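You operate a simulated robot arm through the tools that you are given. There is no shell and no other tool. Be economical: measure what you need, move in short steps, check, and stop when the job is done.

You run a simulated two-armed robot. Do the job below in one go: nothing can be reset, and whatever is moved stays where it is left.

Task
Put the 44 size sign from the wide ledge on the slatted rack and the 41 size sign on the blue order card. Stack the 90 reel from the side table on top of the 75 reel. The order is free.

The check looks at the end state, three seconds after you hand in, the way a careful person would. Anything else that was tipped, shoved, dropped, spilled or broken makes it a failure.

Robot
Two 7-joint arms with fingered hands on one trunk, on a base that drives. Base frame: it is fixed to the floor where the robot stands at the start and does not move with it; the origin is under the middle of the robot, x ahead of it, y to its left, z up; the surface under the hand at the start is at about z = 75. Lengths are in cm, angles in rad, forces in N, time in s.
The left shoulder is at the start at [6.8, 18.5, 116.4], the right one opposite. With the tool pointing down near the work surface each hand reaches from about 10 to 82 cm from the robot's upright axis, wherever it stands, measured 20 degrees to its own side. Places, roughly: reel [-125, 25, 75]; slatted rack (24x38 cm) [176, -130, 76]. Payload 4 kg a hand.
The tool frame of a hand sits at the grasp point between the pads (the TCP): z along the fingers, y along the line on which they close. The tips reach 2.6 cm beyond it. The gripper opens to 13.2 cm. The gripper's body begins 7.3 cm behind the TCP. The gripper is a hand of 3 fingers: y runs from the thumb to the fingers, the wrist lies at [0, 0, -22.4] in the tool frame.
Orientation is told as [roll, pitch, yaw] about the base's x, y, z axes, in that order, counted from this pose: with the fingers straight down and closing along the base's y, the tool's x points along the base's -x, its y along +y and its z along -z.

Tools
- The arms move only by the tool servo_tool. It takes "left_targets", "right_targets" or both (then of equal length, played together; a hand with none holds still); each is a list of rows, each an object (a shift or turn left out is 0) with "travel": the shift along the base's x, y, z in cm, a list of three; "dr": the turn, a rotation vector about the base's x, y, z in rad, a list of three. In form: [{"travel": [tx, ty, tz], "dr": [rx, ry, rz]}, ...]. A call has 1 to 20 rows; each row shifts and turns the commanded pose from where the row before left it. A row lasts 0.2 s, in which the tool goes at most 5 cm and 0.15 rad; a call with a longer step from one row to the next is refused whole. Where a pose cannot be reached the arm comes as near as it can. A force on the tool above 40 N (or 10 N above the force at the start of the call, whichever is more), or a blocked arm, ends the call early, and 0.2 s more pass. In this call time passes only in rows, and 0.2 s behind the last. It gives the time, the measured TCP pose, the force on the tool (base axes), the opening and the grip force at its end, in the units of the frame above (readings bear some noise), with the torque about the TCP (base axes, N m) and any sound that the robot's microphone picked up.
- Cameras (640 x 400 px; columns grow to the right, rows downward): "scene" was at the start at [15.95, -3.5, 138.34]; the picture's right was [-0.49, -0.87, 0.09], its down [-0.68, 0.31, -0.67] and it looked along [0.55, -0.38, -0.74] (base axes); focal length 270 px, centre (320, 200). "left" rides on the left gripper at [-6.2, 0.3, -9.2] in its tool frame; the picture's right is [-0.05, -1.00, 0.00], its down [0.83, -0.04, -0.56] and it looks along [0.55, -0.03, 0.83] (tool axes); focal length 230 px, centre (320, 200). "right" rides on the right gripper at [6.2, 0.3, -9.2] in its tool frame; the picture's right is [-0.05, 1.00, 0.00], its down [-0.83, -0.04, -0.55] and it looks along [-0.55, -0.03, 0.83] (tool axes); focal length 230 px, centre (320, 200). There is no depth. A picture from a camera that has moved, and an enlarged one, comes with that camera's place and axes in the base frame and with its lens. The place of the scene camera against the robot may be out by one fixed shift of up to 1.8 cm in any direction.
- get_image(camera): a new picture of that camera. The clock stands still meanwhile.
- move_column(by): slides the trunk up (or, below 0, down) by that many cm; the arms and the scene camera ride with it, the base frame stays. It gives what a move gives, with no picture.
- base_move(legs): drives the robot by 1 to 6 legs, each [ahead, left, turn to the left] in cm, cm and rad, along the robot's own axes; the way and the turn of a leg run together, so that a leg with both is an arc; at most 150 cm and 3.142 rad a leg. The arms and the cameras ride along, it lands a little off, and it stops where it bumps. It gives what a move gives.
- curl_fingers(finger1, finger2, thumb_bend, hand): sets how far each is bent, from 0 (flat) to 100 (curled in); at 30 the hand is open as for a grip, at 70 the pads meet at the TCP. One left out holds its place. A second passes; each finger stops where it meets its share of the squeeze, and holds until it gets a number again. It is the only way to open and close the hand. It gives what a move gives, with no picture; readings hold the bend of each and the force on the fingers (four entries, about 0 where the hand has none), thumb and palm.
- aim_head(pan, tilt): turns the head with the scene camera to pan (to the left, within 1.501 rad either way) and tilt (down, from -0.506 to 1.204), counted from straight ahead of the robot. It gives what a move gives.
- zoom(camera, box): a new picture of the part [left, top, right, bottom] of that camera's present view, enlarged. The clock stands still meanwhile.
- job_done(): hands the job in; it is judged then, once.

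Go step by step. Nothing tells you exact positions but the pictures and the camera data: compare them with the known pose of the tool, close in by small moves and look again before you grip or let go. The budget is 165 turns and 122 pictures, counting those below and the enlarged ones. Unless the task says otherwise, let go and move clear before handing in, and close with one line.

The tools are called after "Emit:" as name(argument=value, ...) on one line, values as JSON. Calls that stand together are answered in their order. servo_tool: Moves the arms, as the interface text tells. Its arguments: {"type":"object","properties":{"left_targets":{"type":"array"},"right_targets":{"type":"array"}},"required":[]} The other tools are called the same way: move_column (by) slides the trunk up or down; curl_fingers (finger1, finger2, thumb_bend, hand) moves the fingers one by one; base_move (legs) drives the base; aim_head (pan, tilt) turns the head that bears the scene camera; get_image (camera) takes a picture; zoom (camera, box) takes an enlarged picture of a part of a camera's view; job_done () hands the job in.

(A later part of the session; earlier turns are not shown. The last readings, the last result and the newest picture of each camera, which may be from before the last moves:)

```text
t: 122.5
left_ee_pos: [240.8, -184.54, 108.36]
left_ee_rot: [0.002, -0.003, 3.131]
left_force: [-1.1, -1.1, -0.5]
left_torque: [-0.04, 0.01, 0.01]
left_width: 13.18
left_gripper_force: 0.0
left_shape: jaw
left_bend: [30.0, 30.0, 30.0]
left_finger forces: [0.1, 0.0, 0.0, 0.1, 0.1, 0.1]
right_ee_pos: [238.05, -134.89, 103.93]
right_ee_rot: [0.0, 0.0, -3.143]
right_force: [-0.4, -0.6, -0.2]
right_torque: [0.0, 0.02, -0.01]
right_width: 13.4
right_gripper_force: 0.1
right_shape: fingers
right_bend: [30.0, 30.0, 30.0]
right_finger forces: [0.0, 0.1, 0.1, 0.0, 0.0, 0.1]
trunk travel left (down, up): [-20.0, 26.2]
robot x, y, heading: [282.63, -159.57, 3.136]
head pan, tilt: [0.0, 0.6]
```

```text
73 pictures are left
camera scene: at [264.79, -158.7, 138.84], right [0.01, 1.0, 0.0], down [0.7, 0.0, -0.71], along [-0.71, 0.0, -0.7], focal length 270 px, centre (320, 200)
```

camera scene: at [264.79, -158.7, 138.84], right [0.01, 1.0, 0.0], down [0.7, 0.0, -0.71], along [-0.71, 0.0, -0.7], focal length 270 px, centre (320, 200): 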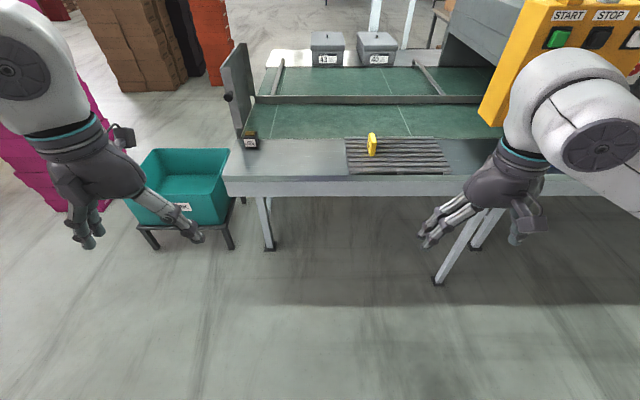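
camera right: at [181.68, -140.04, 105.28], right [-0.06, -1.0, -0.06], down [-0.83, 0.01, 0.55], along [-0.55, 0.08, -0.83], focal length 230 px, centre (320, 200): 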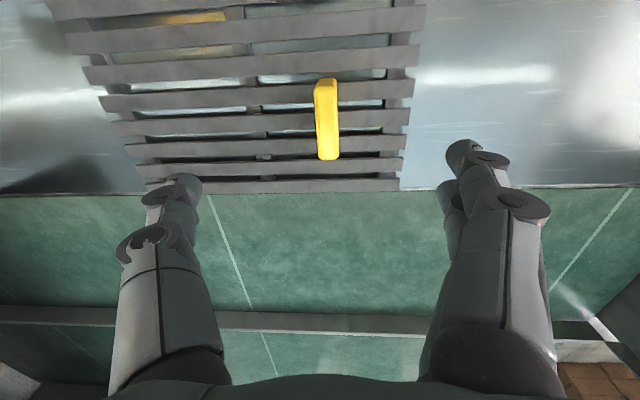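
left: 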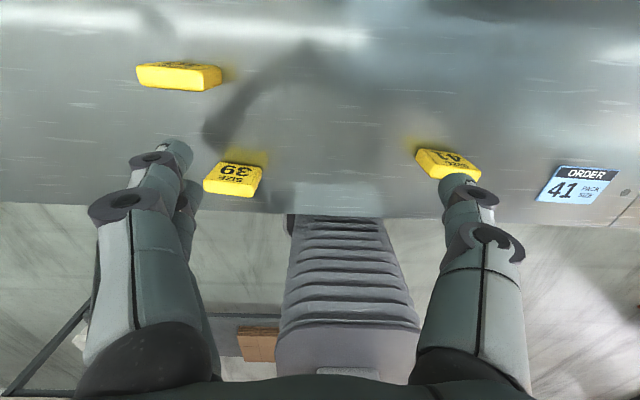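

Emit:
base_move(legs=[[0, 0, 1.577], [136, -40, 0], [136, -40, 0], [0, 0, -1.571]])

Emit:
aim_head(pan=-0.2, tilt=0.4)

Emit:
get_image(camera="scene")

```text
t: 143.8
left_ee_pos: [144.28, -449.68, 108.5]
left_ee_rot: [0.002, -0.001, 3.07]
left_force: [0.1, 1.3, -0.7]
left_torque: [0.02, -0.01, -0.01]
left_width: 13.18
left_gripper_force: 0.1
left_shape: jaw
left_bend: [30.0, 30.0, 30.0]
left_finger forces: [0.0, 0.1, 0.1, 0.0, 0.0, 0.0]
right_ee_pos: [144.64, -399.99, 103.91]
right_ee_rot: [-0.002, 0.002, 3.079]
right_force: [0.0, -0.3, 0.5]
right_torque: [-0.01, 0.01, -0.03]
right_width: 13.4
right_gripper_force: 0.1
right_shape: fingers
right_bend: [30.0, 30.0, 30.0]
right_finger forces: [0.1, 0.1, 0.0, 0.1, 0.0, 0.0]
trunk travel left (down, up): [-20.0, 26.2]
robot x, y, heading: [187.67, -427.55, 3.072]
head pan, tilt: [0.0, 0.6]
```

```text
t: 144.6
left_ee_pos: [144.3, -449.84, 108.4]
left_ee_rot: [0.002, 0.0, 3.07]
left_force: [-0.1, 0.1, 0.7]
left_torque: [-0.05, 0.01, 0.03]
left_width: 13.23
left_gripper_force: 0.1
left_shape: jaw
left_bend: [30.0, 30.0, 30.0]
left_finger forces: [0.1, 0.0, 0.0, 0.0, 0.0, 0.0]
right_ee_pos: [144.62, -400.1, 103.91]
right_ee_rot: [-0.002, 0.002, 3.081]
right_force: [0.0, 0.6, -0.8]
right_torque: [-0.02, -0.04, -0.03]
right_width: 13.39
right_gripper_force: 0.0
right_shape: fingers
right_bend: [30.0, 30.0, 30.0]
right_finger forces: [0.1, 0.0, 0.0, 0.0, 0.0, 0.1]
trunk travel left (down, up): [-20.0, 26.2]
robot x, y, heading: [187.57, -427.16, 3.073]
head pan, tilt: [-0.201, 0.4]
```

```text
72 pictures are left
camera scene: at [169.33, -423.63, 140.57], right [0.26, 0.96, 0.03], down [0.53, -0.11, -0.84], along [-0.81, 0.24, -0.54], focal length 270 px, centre (320, 200)
```

scene: 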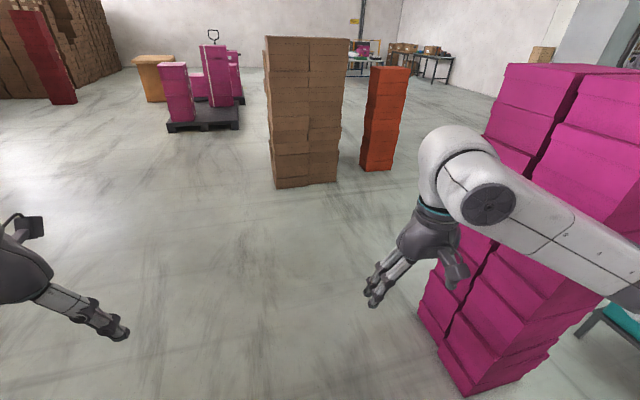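

Positions check out: brown stack x<-75 (y -402..-333), orange stack x<-91 (y -297..-257), magenta stack x>89. I'll lower the trunk so the elbows pass under the beam, and continue west then north.

Emit:
move_column(by=-19)

Emit:
base_move(legs=[[0, 0, 0.07], [150, 2, 0], [33, 0, 0], [0, 0, -1.571]])

Emit:
aim_head(pan=0, tilt=0.3)

Emit:
get_image(camera="scene")

```text
t: 146.7
left_ee_pos: [144.4, -449.74, 89.5]
left_ee_rot: [0.001, -0.003, 3.07]
left_force: [0.1, -0.2, 0.9]
left_torque: [-0.01, 0.0, -0.03]
left_width: 13.2
left_gripper_force: 0.0
left_shape: jaw
left_bend: [30.0, 30.0, 30.0]
left_finger forces: [0.0, 0.0, 0.0, 0.1, 0.0, 0.0]
right_ee_pos: [142.24, -399.88, 78.43]
right_ee_rot: [-0.001, 0.139, 3.08]
right_force: [1.5, 0.0, -0.1]
right_torque: [-0.01, -0.01, 0.01]
right_width: 13.41
right_gripper_force: 0.0
right_shape: fingers
right_bend: [30.0, 30.0, 30.0]
right_finger forces: [0.0, 0.0, 0.0, 0.0, 0.1, 0.0]
trunk travel left (down, up): [-1.0, 45.2]
robot x, y, heading: [187.51, -427.41, 3.071]
head pan, tilt: [-0.201, 0.4]
```

```text
refused: leg 2 is longer than a leg can be; nothing moved
```

```text
t: 147.4
left_ee_pos: [144.34, -449.73, 89.32]
left_ee_rot: [0.001, -0.003, 3.07]
left_force: [-0.2, -0.2, 1.0]
left_torque: [-0.01, -0.03, 0.02]
left_width: 13.19
left_gripper_force: 0.0
left_shape: jaw
left_bend: [30.0, 30.0, 30.0]
left_finger forces: [0.0, 0.1, 0.0, 0.1, 0.1, 0.1]
right_ee_pos: [142.28, -399.85, 78.26]
right_ee_rot: [0.001, 0.141, 3.079]
right_force: [0.4, 0.5, -0.2]
right_torque: [-0.02, 0.05, -0.04]
right_width: 13.42
right_gripper_force: 0.1
right_shape: fingers
right_bend: [30.0, 30.0, 30.0]
right_finger forces: [0.1, 0.1, 0.0, 0.0, 0.1, 0.0]
trunk travel left (down, up): [-1.0, 45.2]
robot x, y, heading: [187.43, -427.18, 3.068]
head pan, tilt: [0.0, 0.3]
```

```text
71 pictures are left
camera scene: at [151.21, -424.24, 111.98], right [0.07, 1.0, 0.0], down [0.73, -0.05, -0.68], along [-0.68, 0.05, -0.73], focal length 270 px, centre (320, 200)
```

scene: 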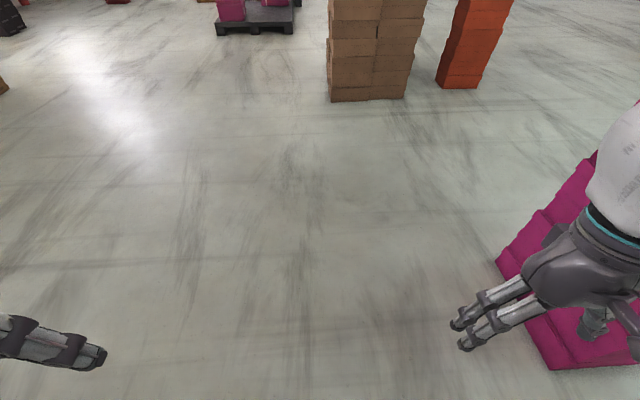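

The trunk bends forward as it lowers, which is fine for transit. I'll continue with corrected legs.

Emit:
base_move(legs=[[0, 0, 0.07], [140, 2, 0], [43, 0, 0], [0, 0, -1.571]])

Emit:
aim_head(pan=0, tilt=-0.2)

Emit:
get_image(camera="scene")

```text
t: 161.0
left_ee_pos: [-22.94, -386.99, 89.5]
left_ee_rot: [0.004, -0.001, 1.561]
left_force: [0.7, 0.2, -0.5]
left_torque: [0.01, 0.0, 0.02]
left_width: 13.17
left_gripper_force: 0.1
left_shape: jaw
left_bend: [30.0, 30.0, 30.0]
left_finger forces: [0.0, 0.0, 0.0, 0.0, 0.0, 0.0]
right_ee_pos: [26.69, -382.05, 78.22]
right_ee_rot: [0.002, 0.141, 1.57]
right_force: [0.4, -0.9, 0.2]
right_torque: [-0.01, -0.01, 0.0]
right_width: 13.43
right_gripper_force: 0.0
right_shape: fingers
right_bend: [30.0, 30.0, 30.0]
right_finger forces: [0.0, 0.0, 0.1, 0.1, 0.0, 0.1]
trunk travel left (down, up): [-1.0, 45.2]
robot x, y, heading: [2.05, -428.83, 1.565]
head pan, tilt: [0.0, 0.3]
```

```text
t: 161.9
left_ee_pos: [-23.04, -387.16, 89.49]
left_ee_rot: [0.001, -0.001, 1.559]
left_force: [1.0, -0.6, 0.3]
left_torque: [0.0, 0.02, 0.03]
left_width: 13.19
left_gripper_force: 0.0
left_shape: jaw
left_bend: [30.0, 30.0, 30.0]
left_finger forces: [0.1, 0.1, 0.0, 0.1, 0.0, 0.1]
right_ee_pos: [26.76, -381.94, 78.12]
right_ee_rot: [-0.001, 0.139, 1.571]
right_force: [-0.1, 0.5, 0.2]
right_torque: [-0.01, 0.01, 0.02]
right_width: 13.4
right_gripper_force: 0.0
right_shape: fingers
right_bend: [30.0, 30.0, 30.0]
right_finger forces: [0.0, 0.0, 0.0, 0.0, 0.1, 0.0]
trunk travel left (down, up): [-1.0, 45.2]
robot x, y, heading: [1.88, -429.2, 1.567]
head pan, tilt: [0.0, -0.201]
```

```text
70 pictures are left
camera scene: at [2.05, -390.5, 116.41], right [1.0, -0.01, 0.0], down [0.0, -0.31, -0.95], along [0.01, 0.95, -0.31], focal length 270 px, centre (320, 200)
```

scene: 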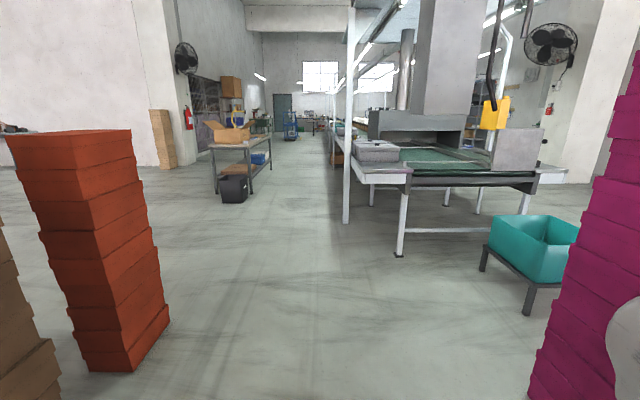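

The way north is clear, and the side table is visible ahead-left (x≈-150..-94, from y≈-7 north). I'll drive up to it.

Emit:
base_move(legs=[[110, 0, 0], [100, 20, 0], [100, 22, 0], [60, 0, 0]])

Emit:
aim_head(pan=0.5, tilt=-0.1)

Emit:
get_image(camera="scene")

```text
t: 180.5
left_ee_pos: [-76.67, -15.82, 89.45]
left_ee_rot: [0.003, 0.0, 1.607]
left_force: [-0.4, -0.5, -0.6]
left_torque: [-0.01, -0.04, -0.03]
left_width: 13.18
left_gripper_force: 0.0
left_shape: jaw
left_bend: [30.0, 30.0, 30.0]
left_finger forces: [0.0, 0.0, 0.0, 0.0, 0.0, 0.1]
right_ee_pos: [-27.19, -8.38, 78.22]
right_ee_rot: [0.001, 0.141, 1.621]
right_force: [-0.1, -0.3, 0.5]
right_torque: [0.0, 0.02, 0.0]
right_width: 13.4
right_gripper_force: 0.0
right_shape: fingers
right_bend: [30.0, 30.0, 30.0]
right_finger forces: [0.0, 0.1, 0.0, 0.1, 0.1, 0.1]
trunk travel left (down, up): [-1.0, 45.2]
robot x, y, heading: [-49.42, -56.53, 1.617]
head pan, tilt: [0.0, -0.201]
```

```text
t: 181.4
left_ee_pos: [-76.68, -15.88, 89.3]
left_ee_rot: [0.001, -0.003, 1.609]
left_force: [-0.2, 0.6, 0.2]
left_torque: [-0.01, -0.02, 0.04]
left_width: 13.17
left_gripper_force: 0.0
left_shape: jaw
left_bend: [30.0, 30.0, 30.0]
left_finger forces: [0.0, 0.0, 0.0, 0.1, 0.0, 0.1]
right_ee_pos: [-27.13, -8.47, 78.23]
right_ee_rot: [0.001, 0.14, 1.62]
right_force: [0.6, 0.2, 0.3]
right_torque: [0.02, -0.02, -0.02]
right_width: 13.42
right_gripper_force: 0.0
right_shape: fingers
right_bend: [30.0, 30.0, 30.0]
right_finger forces: [0.0, 0.0, 0.0, 0.0, 0.1, 0.0]
trunk travel left (down, up): [-1.0, 45.2]
robot x, y, heading: [-49.74, -56.52, 1.612]
head pan, tilt: [0.499, -0.099]
```

```text
69 pictures are left
camera scene: at [-55.47, -19.27, 116.0], right [0.86, 0.45, -0.24], down [-0.03, -0.42, -0.91], along [-0.51, 0.79, -0.34], focal length 270 px, centre (320, 200)
```

scene: 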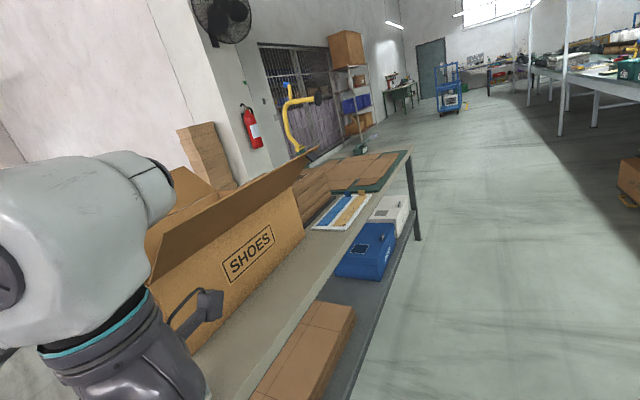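

A SHOES box stands at the near end of the table, close to the left hand. I'll step away east, go north a bit, raise the trunk, and turn to face the table.

Emit:
base_move(legs=[[0, -30, 0], [48, 2, 0]])

Emit:
move_column(by=19)

Emit:
base_move(legs=[[0, 0, 1.53]])

Emit:
aim_head(pan=-0.1, tilt=0.45)

Emit:
get_image(camera="scene")

```text
t: 185.9
left_ee_pos: [-51.06, 32.09, 89.33]
left_ee_rot: [0.0, -0.002, 1.62]
left_force: [-0.7, -0.4, -0.3]
left_torque: [0.0, -0.01, -0.01]
left_width: 13.18
left_gripper_force: 0.0
left_shape: jaw
left_bend: [30.0, 30.0, 30.0]
left_finger forces: [0.0, 0.0, 0.0, 0.0, 0.0, 0.1]
right_ee_pos: [-1.58, 40.22, 78.37]
right_ee_rot: [-0.001, 0.14, 1.629]
right_force: [-0.1, 0.1, 0.9]
right_torque: [-0.02, 0.02, -0.02]
right_width: 13.38
right_gripper_force: 0.0
right_shape: fingers
right_bend: [30.0, 30.0, 30.0]
right_finger forces: [0.0, 0.0, 0.0, 0.0, 0.0, 0.1]
trunk travel left (down, up): [-1.0, 45.2]
robot x, y, heading: [-23.27, -7.87, 1.62]
head pan, tilt: [0.499, -0.099]
```

```text
t: 188.0
left_ee_pos: [-50.85, 32.12, 108.43]
left_ee_rot: [0.004, -0.001, 1.62]
left_force: [-0.5, -0.1, -0.2]
left_torque: [-0.01, 0.01, 0.01]
left_width: 13.19
left_gripper_force: 0.0
left_shape: jaw
left_bend: [30.0, 30.0, 30.0]
left_finger forces: [0.0, 0.1, 0.0, 0.0, 0.0, 0.1]
right_ee_pos: [-1.53, 40.16, 97.22]
right_ee_rot: [0.0, 0.142, 1.631]
right_force: [0.0, 0.0, 0.7]
right_torque: [-0.01, -0.03, 0.0]
right_width: 13.4
right_gripper_force: 0.1
right_shape: fingers
right_bend: [30.0, 30.0, 30.0]
right_finger forces: [0.0, 0.0, 0.1, 0.0, 0.0, 0.0]
trunk travel left (down, up): [-20.0, 26.2]
robot x, y, heading: [-23.39, -8.33, 1.621]
head pan, tilt: [0.499, -0.099]
```

```text
t: 192.2
left_ee_pos: [-63.0, -36.3, 108.39]
left_ee_rot: [0.001, -0.002, -3.072]
left_force: [0.0, 0.1, 1.7]
left_torque: [-0.01, -0.01, -0.01]
left_width: 13.19
left_gripper_force: 0.0
left_shape: jaw
left_bend: [30.0, 30.0, 30.0]
left_finger forces: [0.1, 0.1, 0.1, 0.1, 0.0, 0.0]
right_ee_pos: [-72.03, 12.85, 97.23]
right_ee_rot: [0.001, 0.14, -3.061]
right_force: [0.2, 0.0, 0.8]
right_torque: [-0.05, 0.04, -0.03]
right_width: 13.39
right_gripper_force: 0.1
right_shape: fingers
right_bend: [30.0, 30.0, 30.0]
right_finger forces: [0.0, 0.1, 0.0, 0.0, 0.0, 0.0]
trunk travel left (down, up): [-20.0, 26.2]
robot x, y, heading: [-23.34, -8.29, -3.059]
head pan, tilt: [0.499, -0.099]
```

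```text
t: 193.2
left_ee_pos: [-63.04, -36.34, 108.42]
left_ee_rot: [0.002, -0.003, -3.072]
left_force: [0.4, -0.2, 0.2]
left_torque: [0.02, 0.01, -0.03]
left_width: 13.19
left_gripper_force: 0.0
left_shape: jaw
left_bend: [30.0, 30.0, 30.0]
left_finger forces: [0.0, 0.0, 0.1, 0.1, 0.0, 0.0]
right_ee_pos: [-72.05, 12.81, 97.2]
right_ee_rot: [0.001, 0.138, -3.062]
right_force: [0.0, 0.5, -0.1]
right_torque: [-0.02, -0.02, -0.02]
right_width: 13.42
right_gripper_force: 0.1
right_shape: fingers
right_bend: [30.0, 30.0, 30.0]
right_finger forces: [0.0, 0.0, 0.0, 0.0, 0.0, 0.0]
trunk travel left (down, up): [-20.0, 26.2]
robot x, y, heading: [-23.29, -8.09, -3.064]
head pan, tilt: [-0.099, 0.45]
```

```text
68 pictures are left
camera scene: at [-41.77, -7.78, 140.11], right [0.02, 1.0, 0.02], down [0.58, 0.0, -0.81], along [-0.81, 0.03, -0.58], focal length 270 px, centre (320, 200)
```

scene: 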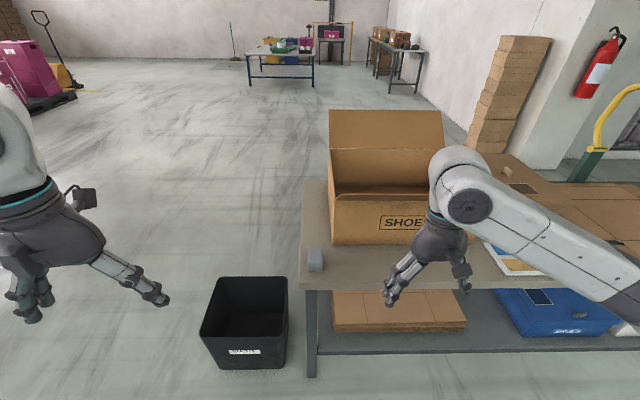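

The given reel spot [-125, 25] coincides with the open SHOES box. I'll raise the trunk to look inside and zoom in on the small grey object.

Emit:
move_column(by=25)

Emit:
aim_head(pan=-0.25, tilt=0.75)

Emit:
get_image(camera="scene")

```text
t: 195.8
left_ee_pos: [-63.11, -36.39, 133.42]
left_ee_rot: [0.001, -0.002, -3.072]
left_force: [0.7, -0.1, -0.2]
left_torque: [0.03, 0.0, -0.04]
left_width: 13.18
left_gripper_force: 0.0
left_shape: jaw
left_bend: [30.0, 30.0, 30.0]
left_finger forces: [0.0, 0.0, 0.0, 0.0, 0.0, 0.1]
right_ee_pos: [-72.08, 12.79, 122.21]
right_ee_rot: [-0.001, 0.141, -3.063]
right_force: [0.5, -0.2, 0.4]
right_torque: [0.0, 0.01, 0.0]
right_width: 13.43
right_gripper_force: 0.1
right_shape: fingers
right_bend: [30.0, 30.0, 30.0]
right_finger forces: [0.0, 0.0, 0.0, 0.0, 0.0, 0.0]
trunk travel left (down, up): [-45.0, 1.2]
robot x, y, heading: [-23.72, -8.27, -3.071]
head pan, tilt: [-0.099, 0.45]
```

```text
t: 196.6
left_ee_pos: [-62.97, -36.36, 133.46]
left_ee_rot: [0.002, -0.001, -3.071]
left_force: [-0.5, -0.6, -0.1]
left_torque: [0.0, 0.0, -0.03]
left_width: 13.18
left_gripper_force: 0.1
left_shape: jaw
left_bend: [30.0, 30.0, 30.0]
left_finger forces: [0.0, 0.1, 0.0, 0.1, 0.1, 0.1]
right_ee_pos: [-72.18, 12.86, 122.17]
right_ee_rot: [-0.001, 0.138, -3.06]
right_force: [-0.3, -0.2, -0.2]
right_torque: [-0.02, -0.03, -0.02]
right_width: 13.42
right_gripper_force: 0.0
right_shape: fingers
right_bend: [30.0, 30.0, 30.0]
right_finger forces: [0.0, 0.0, 0.0, 0.0, 0.1, 0.1]
trunk travel left (down, up): [-45.0, 1.2]
robot x, y, heading: [-23.65, -8.45, -3.069]
head pan, tilt: [-0.25, 0.75]
```

```text
67 pictures are left
camera scene: at [-30.84, -5.83, 165.26], right [0.17, 0.98, 0.0], down [0.67, -0.12, -0.73], along [-0.72, 0.13, -0.68], focal length 270 px, centre (320, 200)
```

scene: 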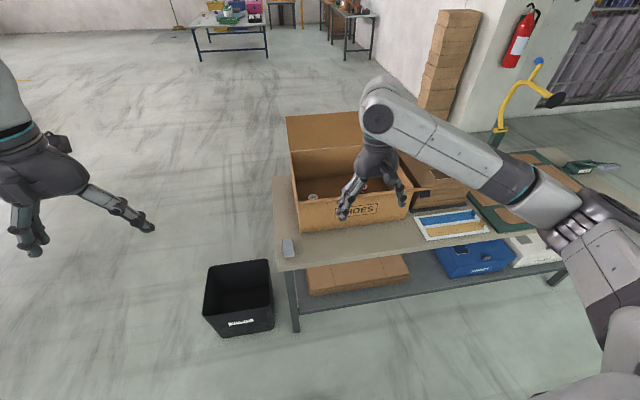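

Emit:
servo_tool(right_targets=[{"travel": [1, 3, 0]}, {"travel": [1, 3, 0]}, {"travel": [1, 3, 0]}, {"travel": [1, 3, 0]}, {"travel": [1, 3, 0]}, {"travel": [1, 3, 0]}])

Emit:
zoom(camera="scene", box=[260, 100, 420, 250])

```text
t: 198.0
left_ee_pos: [-62.96, -36.37, 133.5]
left_ee_rot: [0.002, -0.004, -3.073]
left_force: [1.1, -0.4, -0.2]
left_torque: [-0.01, 0.01, -0.02]
left_width: 13.17
left_gripper_force: 0.2
left_shape: jaw
left_bend: [30.0, 30.0, 30.0]
left_finger forces: [0.1, 0.1, 0.0, 0.0, 0.0, 0.0]
right_ee_pos: [-65.92, 30.88, 122.35]
right_ee_rot: [0.002, 0.139, -3.061]
right_force: [-0.2, 0.5, -0.2]
right_torque: [-0.01, -0.02, 0.03]
right_width: 13.43
right_gripper_force: 0.0
right_shape: fingers
right_bend: [30.0, 30.0, 30.0]
right_finger forces: [0.1, 0.0, 0.1, 0.0, 0.0, 0.0]
trunk travel left (down, up): [-45.0, 1.2]
robot x, y, heading: [-23.44, -8.17, -3.063]
head pan, tilt: [-0.25, 0.75]
```

```text
2.67 times, centred on (340, 175) of scene
camera zoom: at [-30.72, -5.75, 165.26], right [0.17, 0.98, 0.0], down [0.67, -0.12, -0.73], along [-0.72, 0.13, -0.68], focal length 720 px, centre (267, 267)
```

zoom: 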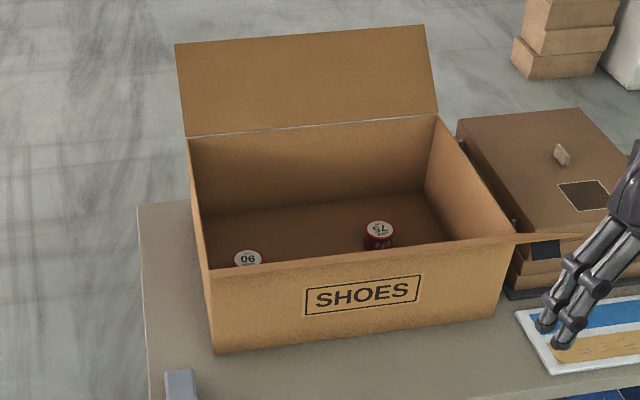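

Both reels are inside the open box: 90 at about (-124, 8) and 75 at about (-126.5, 32.5). The box spans x -145..-107, y 0..48, with its rim at z≈93. I'll drive closer, then orient the right hand to close along x.

Emit:
base_move(legs=[[0, 0, -0.078], [31, -5, 0]])

Emit:
servo_tool(right_targets=[{"dr": [0, 0.139, 0]}, {"dr": [0, 0, 0.143]}, {"dr": [0, 0, 0.143]}, {"dr": [0, 0, 0.143]}, {"dr": [0, 0, 0.143]}, {"dr": [0, 0, 0.143]}, {"dr": [0, 0, 0.143]}, {"dr": [0, 0, 0.143]}, {"dr": [0, 0, 0.143]}, {"dr": [0, 0, 0.143]}, {"dr": [0, 0, 0.143]}, {"dr": [0, 0, 0.14]}, {"travel": [0, 0, 0]}])

Emit:
get_image(camera="scene")

Emit:
get_image(camera="right")

```text
t: 200.6
left_ee_pos: [-95.55, -28.25, 133.42]
left_ee_rot: [0.001, -0.005, 3.136]
left_force: [-0.6, -0.2, -0.3]
left_torque: [-0.03, 0.0, 0.02]
left_width: 13.2
left_gripper_force: 0.0
left_shape: jaw
left_bend: [30.0, 30.0, 30.0]
left_finger forces: [0.0, 0.0, 0.1, 0.0, 0.0, 0.1]
right_ee_pos: [-93.42, 38.81, 122.33]
right_ee_rot: [-0.001, 0.138, -3.137]
right_force: [-0.6, -0.1, -0.1]
right_torque: [-0.03, 0.01, -0.02]
right_width: 13.41
right_gripper_force: 0.1
right_shape: fingers
right_bend: [30.0, 30.0, 30.0]
right_finger forces: [0.0, 0.1, 0.1, 0.0, 0.0, 0.0]
trunk travel left (down, up): [-45.0, 1.2]
robot x, y, heading: [-54.1, -2.94, 3.134]
head pan, tilt: [-0.25, 0.75]
```

```text
t: 203.4
left_ee_pos: [-95.79, -28.15, 133.49]
left_ee_rot: [0.001, -0.001, 3.135]
left_force: [-0.2, 0.2, -0.4]
left_torque: [-0.01, -0.03, 0.0]
left_width: 13.18
left_gripper_force: 0.0
left_shape: jaw
left_bend: [30.0, 30.0, 30.0]
left_finger forces: [0.0, 0.0, 0.0, 0.0, 0.0, 0.1]
right_ee_pos: [-93.74, 38.96, 122.24]
right_ee_rot: [0.001, 0.001, -1.567]
right_force: [0.7, -0.1, 0.1]
right_torque: [0.03, -0.01, -0.01]
right_width: 13.41
right_gripper_force: 0.1
right_shape: fingers
right_bend: [30.0, 30.0, 30.0]
right_finger forces: [0.1, 0.0, 0.0, 0.1, 0.1, 0.0]
trunk travel left (down, up): [-45.0, 1.2]
robot x, y, heading: [-54.0, -3.02, 3.139]
head pan, tilt: [-0.25, 0.75]
```

```text
65 pictures are left
camera scene: at [-61.39, -0.26, 165.25], right [0.25, 0.97, 0.0], down [0.66, -0.17, -0.73], along [-0.71, 0.18, -0.68], focal length 270 px, centre (320, 200)
```

scene: 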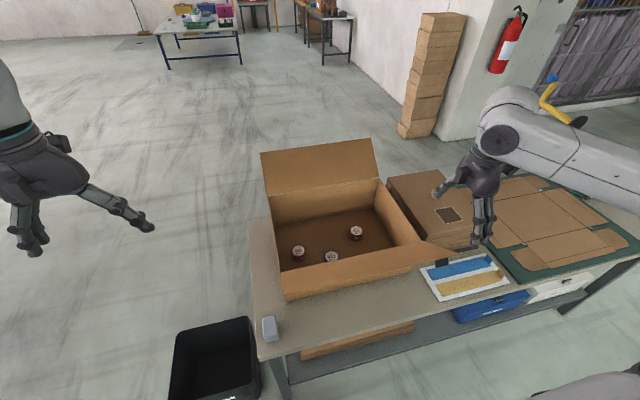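

```text
64 pictures are left
camera right: at [-93.31, 44.88, 131.46], right [1.0, -0.05, 0.0], down [-0.04, -0.83, 0.55], along [-0.03, -0.55, -0.83], focal length 230 px, centre (320, 200)
```

right: 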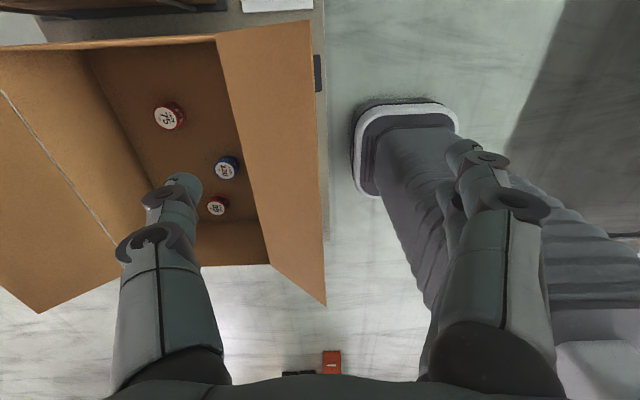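

There are three reels; I'll zoom in to read them.

Emit:
zoom(camera="right", box=[130, 80, 270, 230])

Emit:
zoom(camera="scene", box=[265, 205, 395, 285])

```text
2.67 times, centred on (200, 155) of right
camera zoom: at [-93.31, 44.88, 131.46], right [1.0, -0.05, 0.0], down [-0.04, -0.83, 0.55], along [-0.03, -0.55, -0.83], focal length 614 px, centre (640, 320)
```

zoom: 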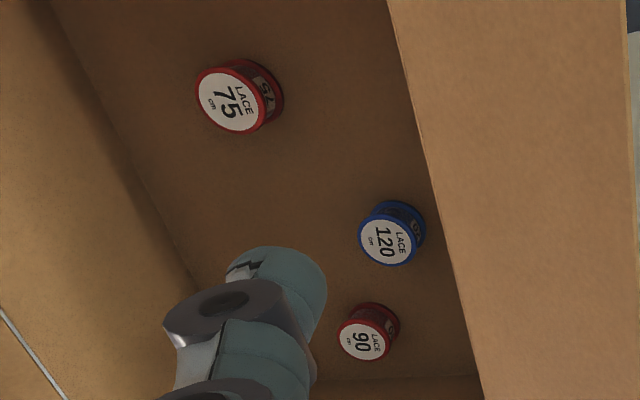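

```text
4.92 times, centred on (330, 245) of scene
camera zoom: at [-61.39, -0.26, 165.25], right [0.25, 0.97, 0.0], down [0.66, -0.17, -0.73], along [-0.71, 0.18, -0.68], focal length 1328 px, centre (271, -22)
```

zoom: 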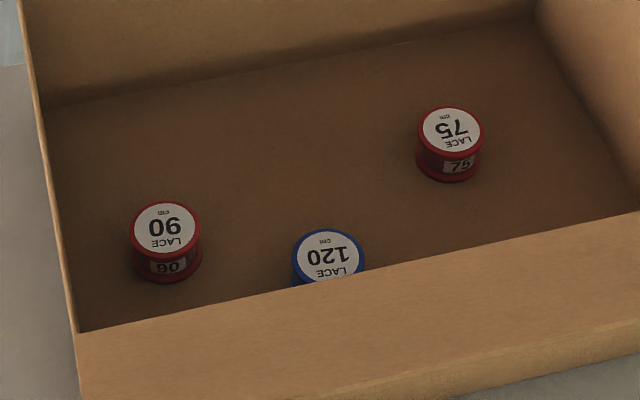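

I can read them: 90 at about (-125.2, 8.4), 75 at (-128.8, 33.5), and a 120 at (-119.3, 19.7) that must stay put. The reels are about 5.6 cm wide with tops at z≈78.3. I'll lower the trunk partway and move over the 90.

Emit:
move_column(by=-14)

Emit:
servo_tool(right_targets=[{"travel": [-3, -3, 0]}, {"travel": [-3, -3, 0]}, {"travel": [-3, -3, 0]}, {"travel": [-3, -3, 0]}, {"travel": [-3, -3, 0]}, {"travel": [-3, -3, 0]}, {"travel": [-3, -3, 0]}, {"travel": [-3, -3, 0]}, {"travel": [-3, -3, 0]}, {"travel": [-3, -3, 0]}, {"travel": [-1.5, -0.6, 0]}, {"travel": [0, 0, 0]}])

Emit:
get_image(camera="right")

Emit:
get_image(camera="scene")

```text
t: 205.1
left_ee_pos: [-95.74, -28.2, 119.53]
left_ee_rot: [-0.001, -0.003, 3.134]
left_force: [-0.5, -0.6, 0.6]
left_torque: [-0.03, 0.03, -0.01]
left_width: 13.19
left_gripper_force: 0.1
left_shape: jaw
left_bend: [30.0, 30.0, 30.0]
left_finger forces: [0.1, 0.1, 0.1, 0.0, 0.0, 0.0]
right_ee_pos: [-93.6, 38.86, 108.37]
right_ee_rot: [0.0, 0.0, -1.57]
right_force: [-0.3, 0.0, -0.2]
right_torque: [-0.02, 0.02, -0.01]
right_width: 13.43
right_gripper_force: 0.0
right_shape: fingers
right_bend: [30.0, 30.0, 30.0]
right_finger forces: [0.0, 0.0, 0.0, 0.1, 0.0, 0.0]
trunk travel left (down, up): [-31.0, 15.2]
robot x, y, heading: [-54.46, -3.33, 3.136]
head pan, tilt: [-0.25, 0.75]
```

```text
t: 207.7
left_ee_pos: [-95.77, -28.03, 119.49]
left_ee_rot: [0.002, -0.005, 3.134]
left_force: [-0.8, 0.8, -0.2]
left_torque: [-0.02, 0.0, 0.03]
left_width: 13.18
left_gripper_force: 0.1
left_shape: jaw
left_bend: [30.0, 30.0, 30.0]
left_finger forces: [0.0, 0.0, 0.0, 0.0, 0.0, 0.0]
right_ee_pos: [-125.08, 8.2, 108.27]
right_ee_rot: [0.001, 0.001, -1.569]
right_force: [-0.2, -0.4, 0.0]
right_torque: [-0.02, -0.03, 0.01]
right_width: 13.38
right_gripper_force: 0.0
right_shape: fingers
right_bend: [30.0, 30.0, 30.0]
right_finger forces: [0.1, 0.0, 0.0, 0.0, 0.1, 0.0]
trunk travel left (down, up): [-31.0, 15.2]
robot x, y, heading: [-53.78, -2.85, 3.137]
head pan, tilt: [-0.25, 0.75]
```

```text
61 pictures are left
camera right: at [-124.68, 14.24, 117.54], right [1.0, -0.05, 0.0], down [-0.04, -0.83, 0.55], along [-0.03, -0.55, -0.83], focal length 230 px, centre (320, 200)
```

right: 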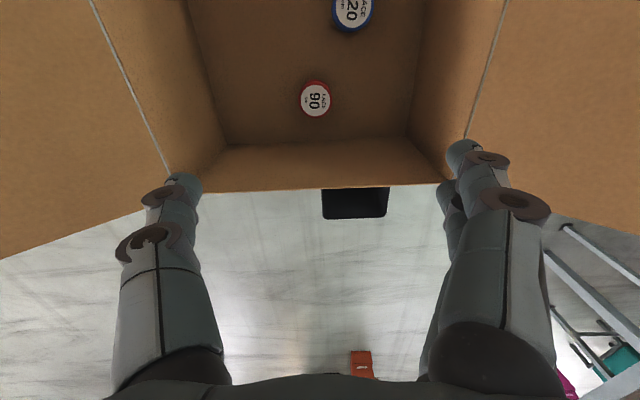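

```text
60 pictures are left
camera scene: at [-64.69, -0.22, 150.48], right [0.25, 0.97, 0.01], down [0.7, -0.17, -0.69], along [-0.67, 0.18, -0.72], focal length 270 px, centre (320, 200)
```

scene: 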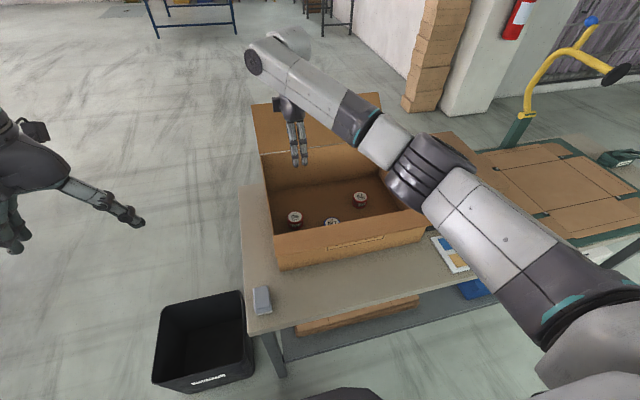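

The 90 is directly under the hand, centred at about (-125.7, 7.65). I'll descend partway into the box and check the elbow.

Emit:
servo_tool(right_targets=[{"travel": [-0.6, -0.5, -3]}, {"travel": [0, 0, -3]}, {"travel": [0, 0, -3]}, {"travel": [0, 0, -3]}, {"travel": [0, 0, -3]}, {"travel": [0, 0, -3]}, {"travel": [0, 0, 0]}])

Emit:
get_image(camera="right")

Emit:
get_image(camera="scene")

```text
t: 209.3
left_ee_pos: [-95.78, -28.18, 119.37]
left_ee_rot: [0.003, -0.004, 3.134]
left_force: [0.4, -0.1, 1.0]
left_torque: [-0.02, 0.02, 0.03]
left_width: 13.19
left_gripper_force: 0.1
left_shape: jaw
left_bend: [30.0, 30.0, 30.0]
left_finger forces: [0.0, 0.1, 0.1, 0.1, 0.0, 0.0]
right_ee_pos: [-125.64, 7.76, 90.25]
right_ee_rot: [0.0, 0.001, -1.568]
right_force: [0.1, 0.1, 0.1]
right_torque: [-0.01, -0.01, -0.01]
right_width: 13.4
right_gripper_force: 0.1
right_shape: fingers
right_bend: [30.0, 30.0, 30.0]
right_finger forces: [0.1, 0.1, 0.0, 0.1, 0.0, 0.0]
trunk travel left (down, up): [-31.0, 15.2]
robot x, y, heading: [-54.38, -3.07, 3.138]
head pan, tilt: [-0.25, 0.75]
```

```text
59 pictures are left
camera right: at [-125.3, 13.78, 99.4], right [1.0, -0.05, 0.0], down [-0.04, -0.83, 0.55], along [-0.03, -0.55, -0.83], focal length 230 px, centre (320, 200)
```

right: 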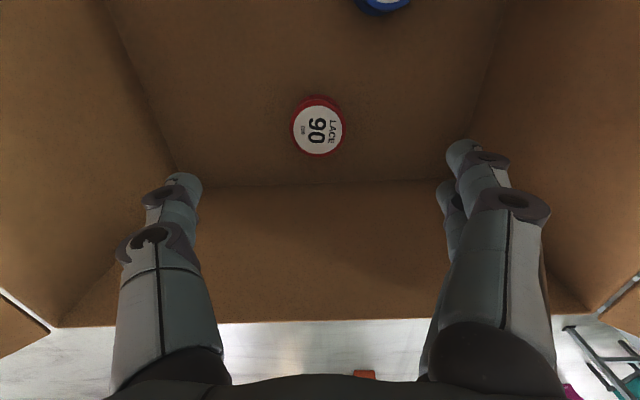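

```text
58 pictures are left
camera scene: at [-64.69, -0.24, 150.48], right [0.25, 0.97, 0.01], down [0.7, -0.17, -0.69], along [-0.67, 0.18, -0.72], focal length 270 px, centre (320, 200)
```

scene: 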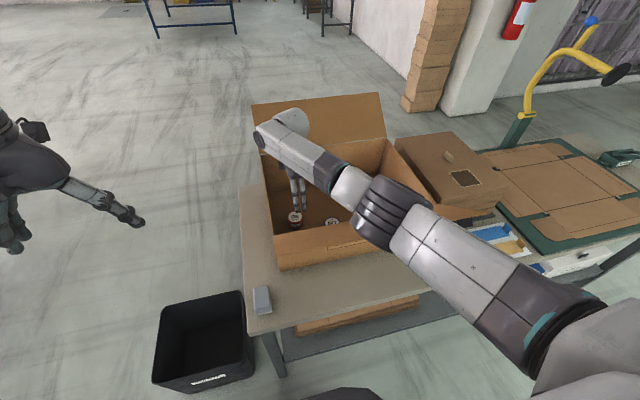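

Emit:
servo_tool(right_targets=[{"travel": [-0.25, -0.35, -3]}, {"travel": [0, 0, -3]}, {"travel": [0, 0, -3]}, {"travel": [0, 0, -1.6]}, {"travel": [0, 0, 0]}])

Emit:
get_image(camera="right")

Emit:
get_image(camera="scene")

```text
t: 210.5
left_ee_pos: [-95.88, -28.21, 119.48]
left_ee_rot: [0.0, 0.0, 3.135]
left_force: [0.7, -0.2, -0.5]
left_torque: [0.01, 0.02, 0.01]
left_width: 13.18
left_gripper_force: 0.0
left_shape: jaw
left_bend: [30.0, 30.0, 30.0]
left_finger forces: [0.2, 0.0, 0.0, 0.1, 0.1, 0.1]
right_ee_pos: [-123.37, 7.55, 80.54]
right_ee_rot: [0.0, 0.001, -1.568]
right_force: [-0.6, 0.2, 0.3]
right_torque: [-0.01, 0.0, 0.01]
right_width: 13.41
right_gripper_force: 0.1
right_shape: fingers
right_bend: [30.0, 30.0, 30.0]
right_finger forces: [0.0, 0.0, 0.0, 0.0, 0.1, 0.0]
right hand out of reach, approached as far as the arm can: row 1, 3, 4
trunk travel left (down, up): [-31.0, 15.2]
robot x, y, heading: [-54.11, -3.15, 3.138]
head pan, tilt: [-0.25, 0.75]
```

```text
57 pictures are left
camera right: at [-122.9, 13.55, 89.79], right [1.0, -0.05, 0.0], down [-0.04, -0.83, 0.55], along [-0.03, -0.55, -0.83], focal length 230 px, centre (320, 200)
```

right: 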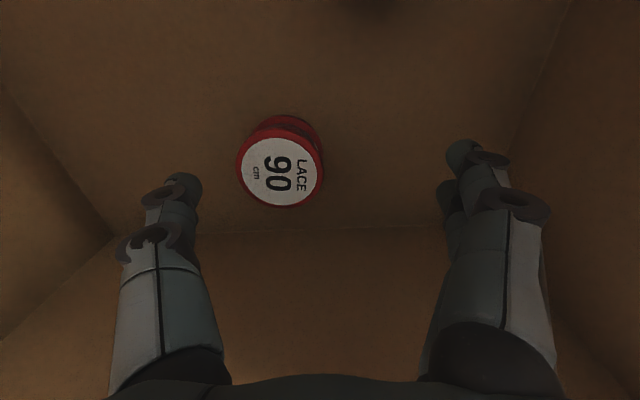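

```text
56 pictures are left
camera scene: at [-64.71, -0.33, 150.48], right [0.25, 0.97, 0.02], down [0.7, -0.17, -0.69], along [-0.67, 0.18, -0.72], focal length 270 px, centre (320, 200)
```

scene: 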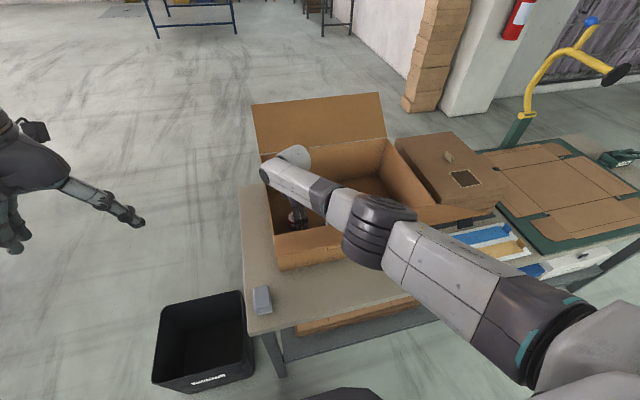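

The arm is at its extension limit. I'll lift out, turn the base left about 0.45 rad (bringing the right shoulder forward), raise the trunk a little, and re-approach.

Emit:
servo_tool(right_targets=[{"travel": [0, 0, 3]}, {"travel": [0, 0, 4]}, {"travel": [0, 0, 4]}, {"travel": [0, 0, 4]}, {"travel": [0, 0, 4]}, {"travel": [0, 0, 4]}, {"travel": [0, 0, 4]}, {"travel": [0, 0, 0]}])

Emit:
base_move(legs=[[0, 0, 0.45]])

Emit:
move_column(by=5)

Emit:
servo_tool(right_targets=[{"dr": [0, 0, -0.15]}, {"dr": [0, 0, -0.15]}, {"dr": [0, 0, -0.145]}, {"travel": [0, 0, 0]}])

```text
t: 212.3
left_ee_pos: [-95.88, -28.26, 119.49]
left_ee_rot: [0.003, -0.003, 3.134]
left_force: [0.3, 1.0, 0.6]
left_torque: [-0.02, 0.02, 0.01]
left_width: 13.21
left_gripper_force: 0.2
left_shape: jaw
left_bend: [30.0, 30.0, 30.0]
left_finger forces: [0.0, 0.0, 0.0, 0.0, 0.1, 0.0]
right_ee_pos: [-123.44, 7.36, 107.77]
right_ee_rot: [0.002, 0.002, -1.57]
right_force: [0.3, 0.1, 0.2]
right_torque: [0.01, -0.02, 0.0]
right_width: 13.4
right_gripper_force: 0.0
right_shape: fingers
right_bend: [30.0, 30.0, 30.0]
right_finger forces: [0.0, 0.0, 0.0, 0.0, 0.0, 0.1]
trunk travel left (down, up): [-31.0, 15.2]
robot x, y, heading: [-54.41, -3.0, 3.138]
head pan, tilt: [-0.25, 0.75]
```

```text
t: 214.0
left_ee_pos: [-80.55, -43.92, 119.25]
left_ee_rot: [0.002, -0.003, -2.694]
left_force: [-0.5, -1.1, -0.3]
left_torque: [0.02, 0.02, -0.01]
left_width: 13.18
left_gripper_force: 0.0
left_shape: jaw
left_bend: [30.0, 30.0, 30.0]
left_finger forces: [0.1, 0.0, 0.0, 0.0, 0.0, 0.0]
right_ee_pos: [-121.04, -24.15, 107.73]
right_ee_rot: [0.0, 0.003, -1.114]
right_force: [0.0, -0.2, 0.4]
right_torque: [-0.02, -0.01, -0.02]
right_width: 13.44
right_gripper_force: 0.0
right_shape: fingers
right_bend: [30.0, 30.0, 30.0]
right_finger forces: [0.0, 0.0, 0.0, 0.0, 0.0, 0.1]
trunk travel left (down, up): [-31.0, 15.2]
robot x, y, heading: [-53.98, -3.06, -2.69]
head pan, tilt: [-0.25, 0.75]
```

```text
t: 214.9
left_ee_pos: [-80.51, -43.95, 124.26]
left_ee_rot: [0.001, -0.002, -2.692]
left_force: [-0.3, 0.1, 0.1]
left_torque: [-0.01, 0.01, 0.02]
left_width: 13.19
left_gripper_force: 0.1
left_shape: jaw
left_bend: [30.0, 30.0, 30.0]
left_finger forces: [0.0, 0.0, 0.0, 0.0, 0.0, 0.1]
right_ee_pos: [-121.01, -24.22, 112.47]
right_ee_rot: [0.002, -0.001, -1.114]
right_force: [0.3, 0.8, 0.6]
right_torque: [0.01, -0.04, 0.01]
right_width: 13.4
right_gripper_force: 0.0
right_shape: fingers
right_bend: [30.0, 30.0, 30.0]
right_finger forces: [0.0, 0.0, 0.0, 0.0, 0.0, 0.1]
trunk travel left (down, up): [-36.0, 10.2]
robot x, y, heading: [-53.98, -2.85, -2.688]
head pan, tilt: [-0.25, 0.75]
```

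```text
t: 215.9
left_ee_pos: [-80.39, -43.98, 124.48]
left_ee_rot: [0.003, -0.003, -2.694]
left_force: [-0.4, -0.4, -0.3]
left_torque: [0.01, 0.0, 0.04]
left_width: 13.19
left_gripper_force: 0.1
left_shape: jaw
left_bend: [30.0, 30.0, 30.0]
left_finger forces: [0.0, 0.1, 0.0, 0.0, 0.0, 0.0]
right_ee_pos: [-120.98, -24.16, 112.75]
right_ee_rot: [-0.001, 0.003, -1.56]
right_force: [0.8, 0.3, -0.6]
right_torque: [-0.02, 0.03, 0.01]
right_width: 13.44
right_gripper_force: 0.1
right_shape: fingers
right_bend: [30.0, 30.0, 30.0]
right_finger forces: [0.0, 0.0, 0.0, 0.0, 0.0, 0.0]
trunk travel left (down, up): [-36.0, 10.2]
robot x, y, heading: [-54.06, -2.93, -2.686]
head pan, tilt: [-0.25, 0.75]
```

Re-approaching the 90 at (-125.5, 7.9).

Emit:
servo_tool(right_targets=[{"travel": [-0.5, 4, 0]}, {"travel": [-0.5, 4, 0]}, {"travel": [-0.5, 4, 0]}, {"travel": [-0.5, 4, 0]}, {"travel": [-0.5, 4, 0]}, {"travel": [-0.5, 4, 0]}, {"travel": [-0.5, 4, 0]}, {"travel": [-1, 4, -2]}, {"travel": [0, 0, -4]}, {"travel": [0, 0, -4]}, {"travel": [0, 0, -4]}, {"travel": [0, 0, -4]}, {"travel": [0, 0, -4]}, {"travel": [0, 0, 0]}])

Emit:
get_image(camera="right")

Emit:
aim_head(pan=-0.65, tilt=0.8)

Emit:
get_image(camera="scene")

```text
t: 218.9
left_ee_pos: [-80.47, -43.96, 124.55]
left_ee_rot: [0.001, -0.004, -2.693]
left_force: [0.5, -0.7, -1.5]
left_torque: [0.01, 0.03, 0.01]
left_width: 13.17
left_gripper_force: 0.0
left_shape: jaw
left_bend: [30.0, 30.0, 30.0]
left_finger forces: [0.0, 0.0, 0.0, 0.0, 0.0, 0.0]
right_ee_pos: [-125.4, 8.0, 90.21]
right_ee_rot: [0.0, 0.003, -1.559]
right_force: [0.6, 0.4, -0.1]
right_torque: [-0.03, -0.01, 0.01]
right_width: 13.43
right_gripper_force: 0.0
right_shape: fingers
right_bend: [30.0, 30.0, 30.0]
right_finger forces: [0.0, 0.0, 0.0, 0.0, 0.1, 0.0]
trunk travel left (down, up): [-36.0, 10.2]
robot x, y, heading: [-54.08, -2.78, -2.689]
head pan, tilt: [-0.25, 0.75]
```

```text
55 pictures are left
camera right: at [-125.07, 13.84, 99.4], right [1.0, -0.04, 0.0], down [-0.03, -0.83, 0.55], along [-0.02, -0.55, -0.83], focal length 230 px, centre (320, 200)
```

right: 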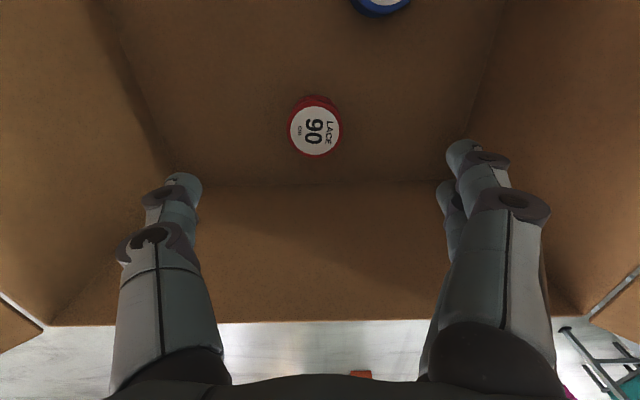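

```text
t: 219.8
left_ee_pos: [-80.45, -43.97, 124.5]
left_ee_rot: [0.003, -0.001, -2.694]
left_force: [-0.6, 0.4, 0.7]
left_torque: [-0.01, -0.02, -0.01]
left_width: 13.19
left_gripper_force: 0.1
left_shape: jaw
left_bend: [30.0, 30.0, 30.0]
left_finger forces: [0.0, 0.0, 0.0, 0.0, 0.1, 0.0]
right_ee_pos: [-125.5, 7.74, 90.11]
right_ee_rot: [0.0, 0.003, -1.557]
right_force: [1.0, -0.1, -0.3]
right_torque: [0.01, -0.02, -0.02]
right_width: 13.42
right_gripper_force: 0.2
right_shape: fingers
right_bend: [30.0, 30.0, 30.0]
right_finger forces: [0.0, 0.1, 0.0, 0.0, 0.1, 0.1]
trunk travel left (down, up): [-36.0, 10.2]
robot x, y, heading: [-54.29, -3.07, -2.689]
head pan, tilt: [-0.649, 0.799]
```

```text
54 pictures are left
camera scene: at [-62.75, -1.02, 155.56], right [0.19, 0.98, 0.02], down [0.72, -0.13, -0.68], along [-0.67, 0.14, -0.73], focal length 270 px, centre (320, 200)
```

scene: 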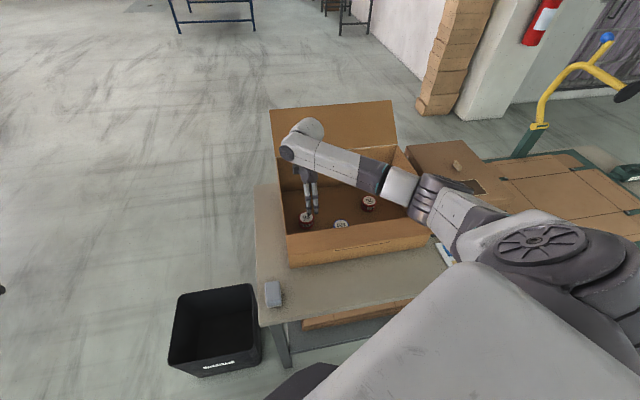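

Emit:
servo_tool(right_targets=[{"travel": [-0.35, -0.3, -3]}, {"travel": [0, 0, -3]}, {"travel": [0, 0, -3]}, {"travel": [0, 0, -1.8]}, {"travel": [0, 0, -0.7]}, {"travel": [0, 0, 0]}])

Emit:
get_image(camera="right")

Emit:
get_image(camera="scene")

```text
t: 221.2
left_ee_pos: [-80.45, -43.92, 124.5]
left_ee_rot: [0.002, -0.004, -2.692]
left_force: [-1.3, 0.1, -0.6]
left_torque: [0.0, 0.0, -0.01]
left_width: 13.19
left_gripper_force: 0.0
left_shape: jaw
left_bend: [30.0, 30.0, 30.0]
left_finger forces: [0.1, 0.0, 0.1, 0.0, 0.1, 0.0]
right_ee_pos: [-125.77, 7.53, 79.14]
right_ee_rot: [0.0, 0.001, -1.56]
right_force: [0.6, 0.3, 0.2]
right_torque: [0.02, -0.01, 0.0]
right_width: 13.43
right_gripper_force: 0.2
right_shape: fingers
right_bend: [30.0, 30.0, 30.0]
right_finger forces: [0.0, 0.1, 0.0, 0.0, 0.1, 0.0]
trunk travel left (down, up): [-36.0, 10.2]
robot x, y, heading: [-54.33, -3.4, -2.687]
head pan, tilt: [-0.649, 0.799]
```

```text
53 pictures are left
camera right: at [-125.35, 13.48, 88.34], right [1.0, -0.04, 0.0], down [-0.03, -0.83, 0.55], along [-0.02, -0.55, -0.83], focal length 230 px, centre (320, 200)
```

right: 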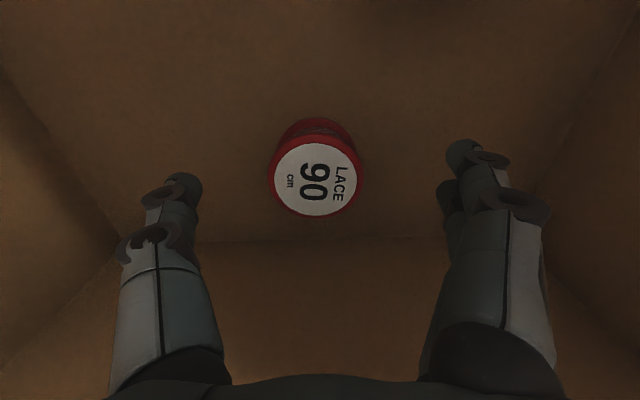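

```text
52 pictures are left
camera scene: at [-62.74, -1.01, 155.56], right [0.19, 0.98, 0.02], down [0.72, -0.13, -0.68], along [-0.67, 0.14, -0.73], focal length 270 px, centre (320, 200)
```

scene: 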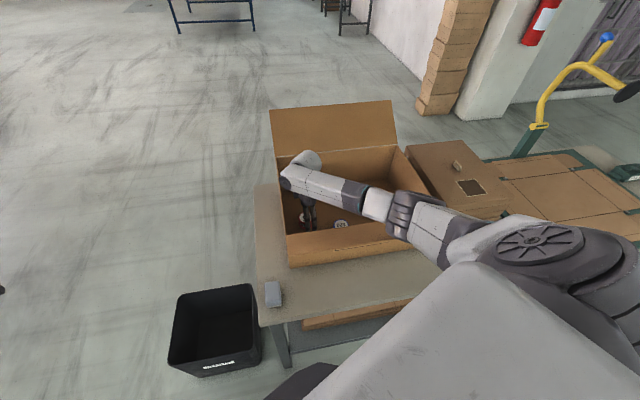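

Centred. I'll lower a touch more and close gently.

Emit:
servo_tool(right_targets=[{"travel": [0, 0.15, -0.4]}, {"travel": [0, 0, -0.4]}, {"travel": [0, 0, 0]}])

Emit:
curl_fingers(hand="right", finger1=60, finger2=60, thumb_bend=60)

Emit:
get_image(camera="right")

```text
t: 222.0
left_ee_pos: [-80.47, -43.98, 124.47]
left_ee_rot: [0.002, -0.004, -2.694]
left_force: [0.9, 0.7, 0.1]
left_torque: [0.03, -0.03, -0.02]
left_width: 13.19
left_gripper_force: 0.1
left_shape: jaw
left_bend: [30.0, 30.0, 30.0]
left_finger forces: [0.0, 0.0, 0.0, 0.0, 0.0, 0.0]
right_ee_pos: [-125.83, 7.75, 78.42]
right_ee_rot: [0.0, 0.002, -1.556]
right_force: [0.1, -0.6, 0.5]
right_torque: [0.04, -0.04, 0.0]
right_width: 13.41
right_gripper_force: 0.1
right_shape: fingers
right_bend: [30.0, 30.0, 30.0]
right_finger forces: [0.1, 0.1, 0.1, 0.0, 0.1, 0.0]
trunk travel left (down, up): [-36.0, 10.2]
robot x, y, heading: [-54.64, -3.41, -2.691]
head pan, tilt: [-0.649, 0.799]
```

```text
t: 223.0
left_ee_pos: [-80.4, -43.96, 124.36]
left_ee_rot: [0.002, -0.003, -2.692]
left_force: [0.1, -0.5, -0.9]
left_torque: [-0.03, 0.02, -0.01]
left_width: 13.19
left_gripper_force: 0.0
left_shape: jaw
left_bend: [30.0, 30.0, 30.0]
left_finger forces: [0.1, 0.0, 0.0, 0.0, 0.1, 0.0]
right_ee_pos: [-125.77, 7.69, 78.42]
right_ee_rot: [0.0, 0.002, -1.556]
right_force: [-1.2, 0.4, 0.2]
right_torque: [0.02, -0.02, 0.01]
right_width: 4.93
right_gripper_force: 6.8
right_shape: fingers
right_bend: [57.0, 54.0, 57.0]
right_finger forces: [2.1, 4.7, 0.0, 0.0, 6.5, 0.0]
trunk travel left (down, up): [-36.0, 10.2]
robot x, y, heading: [-54.05, -3.0, -2.689]
head pan, tilt: [-0.649, 0.799]
```

```text
51 pictures are left
camera right: at [-125.44, 13.67, 87.68], right [1.0, -0.04, 0.0], down [-0.03, -0.83, 0.55], along [-0.02, -0.55, -0.83], focal length 230 px, centre (320, 200)
```

right: 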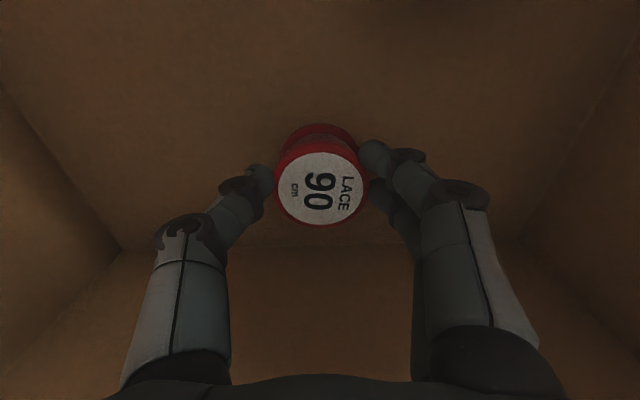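

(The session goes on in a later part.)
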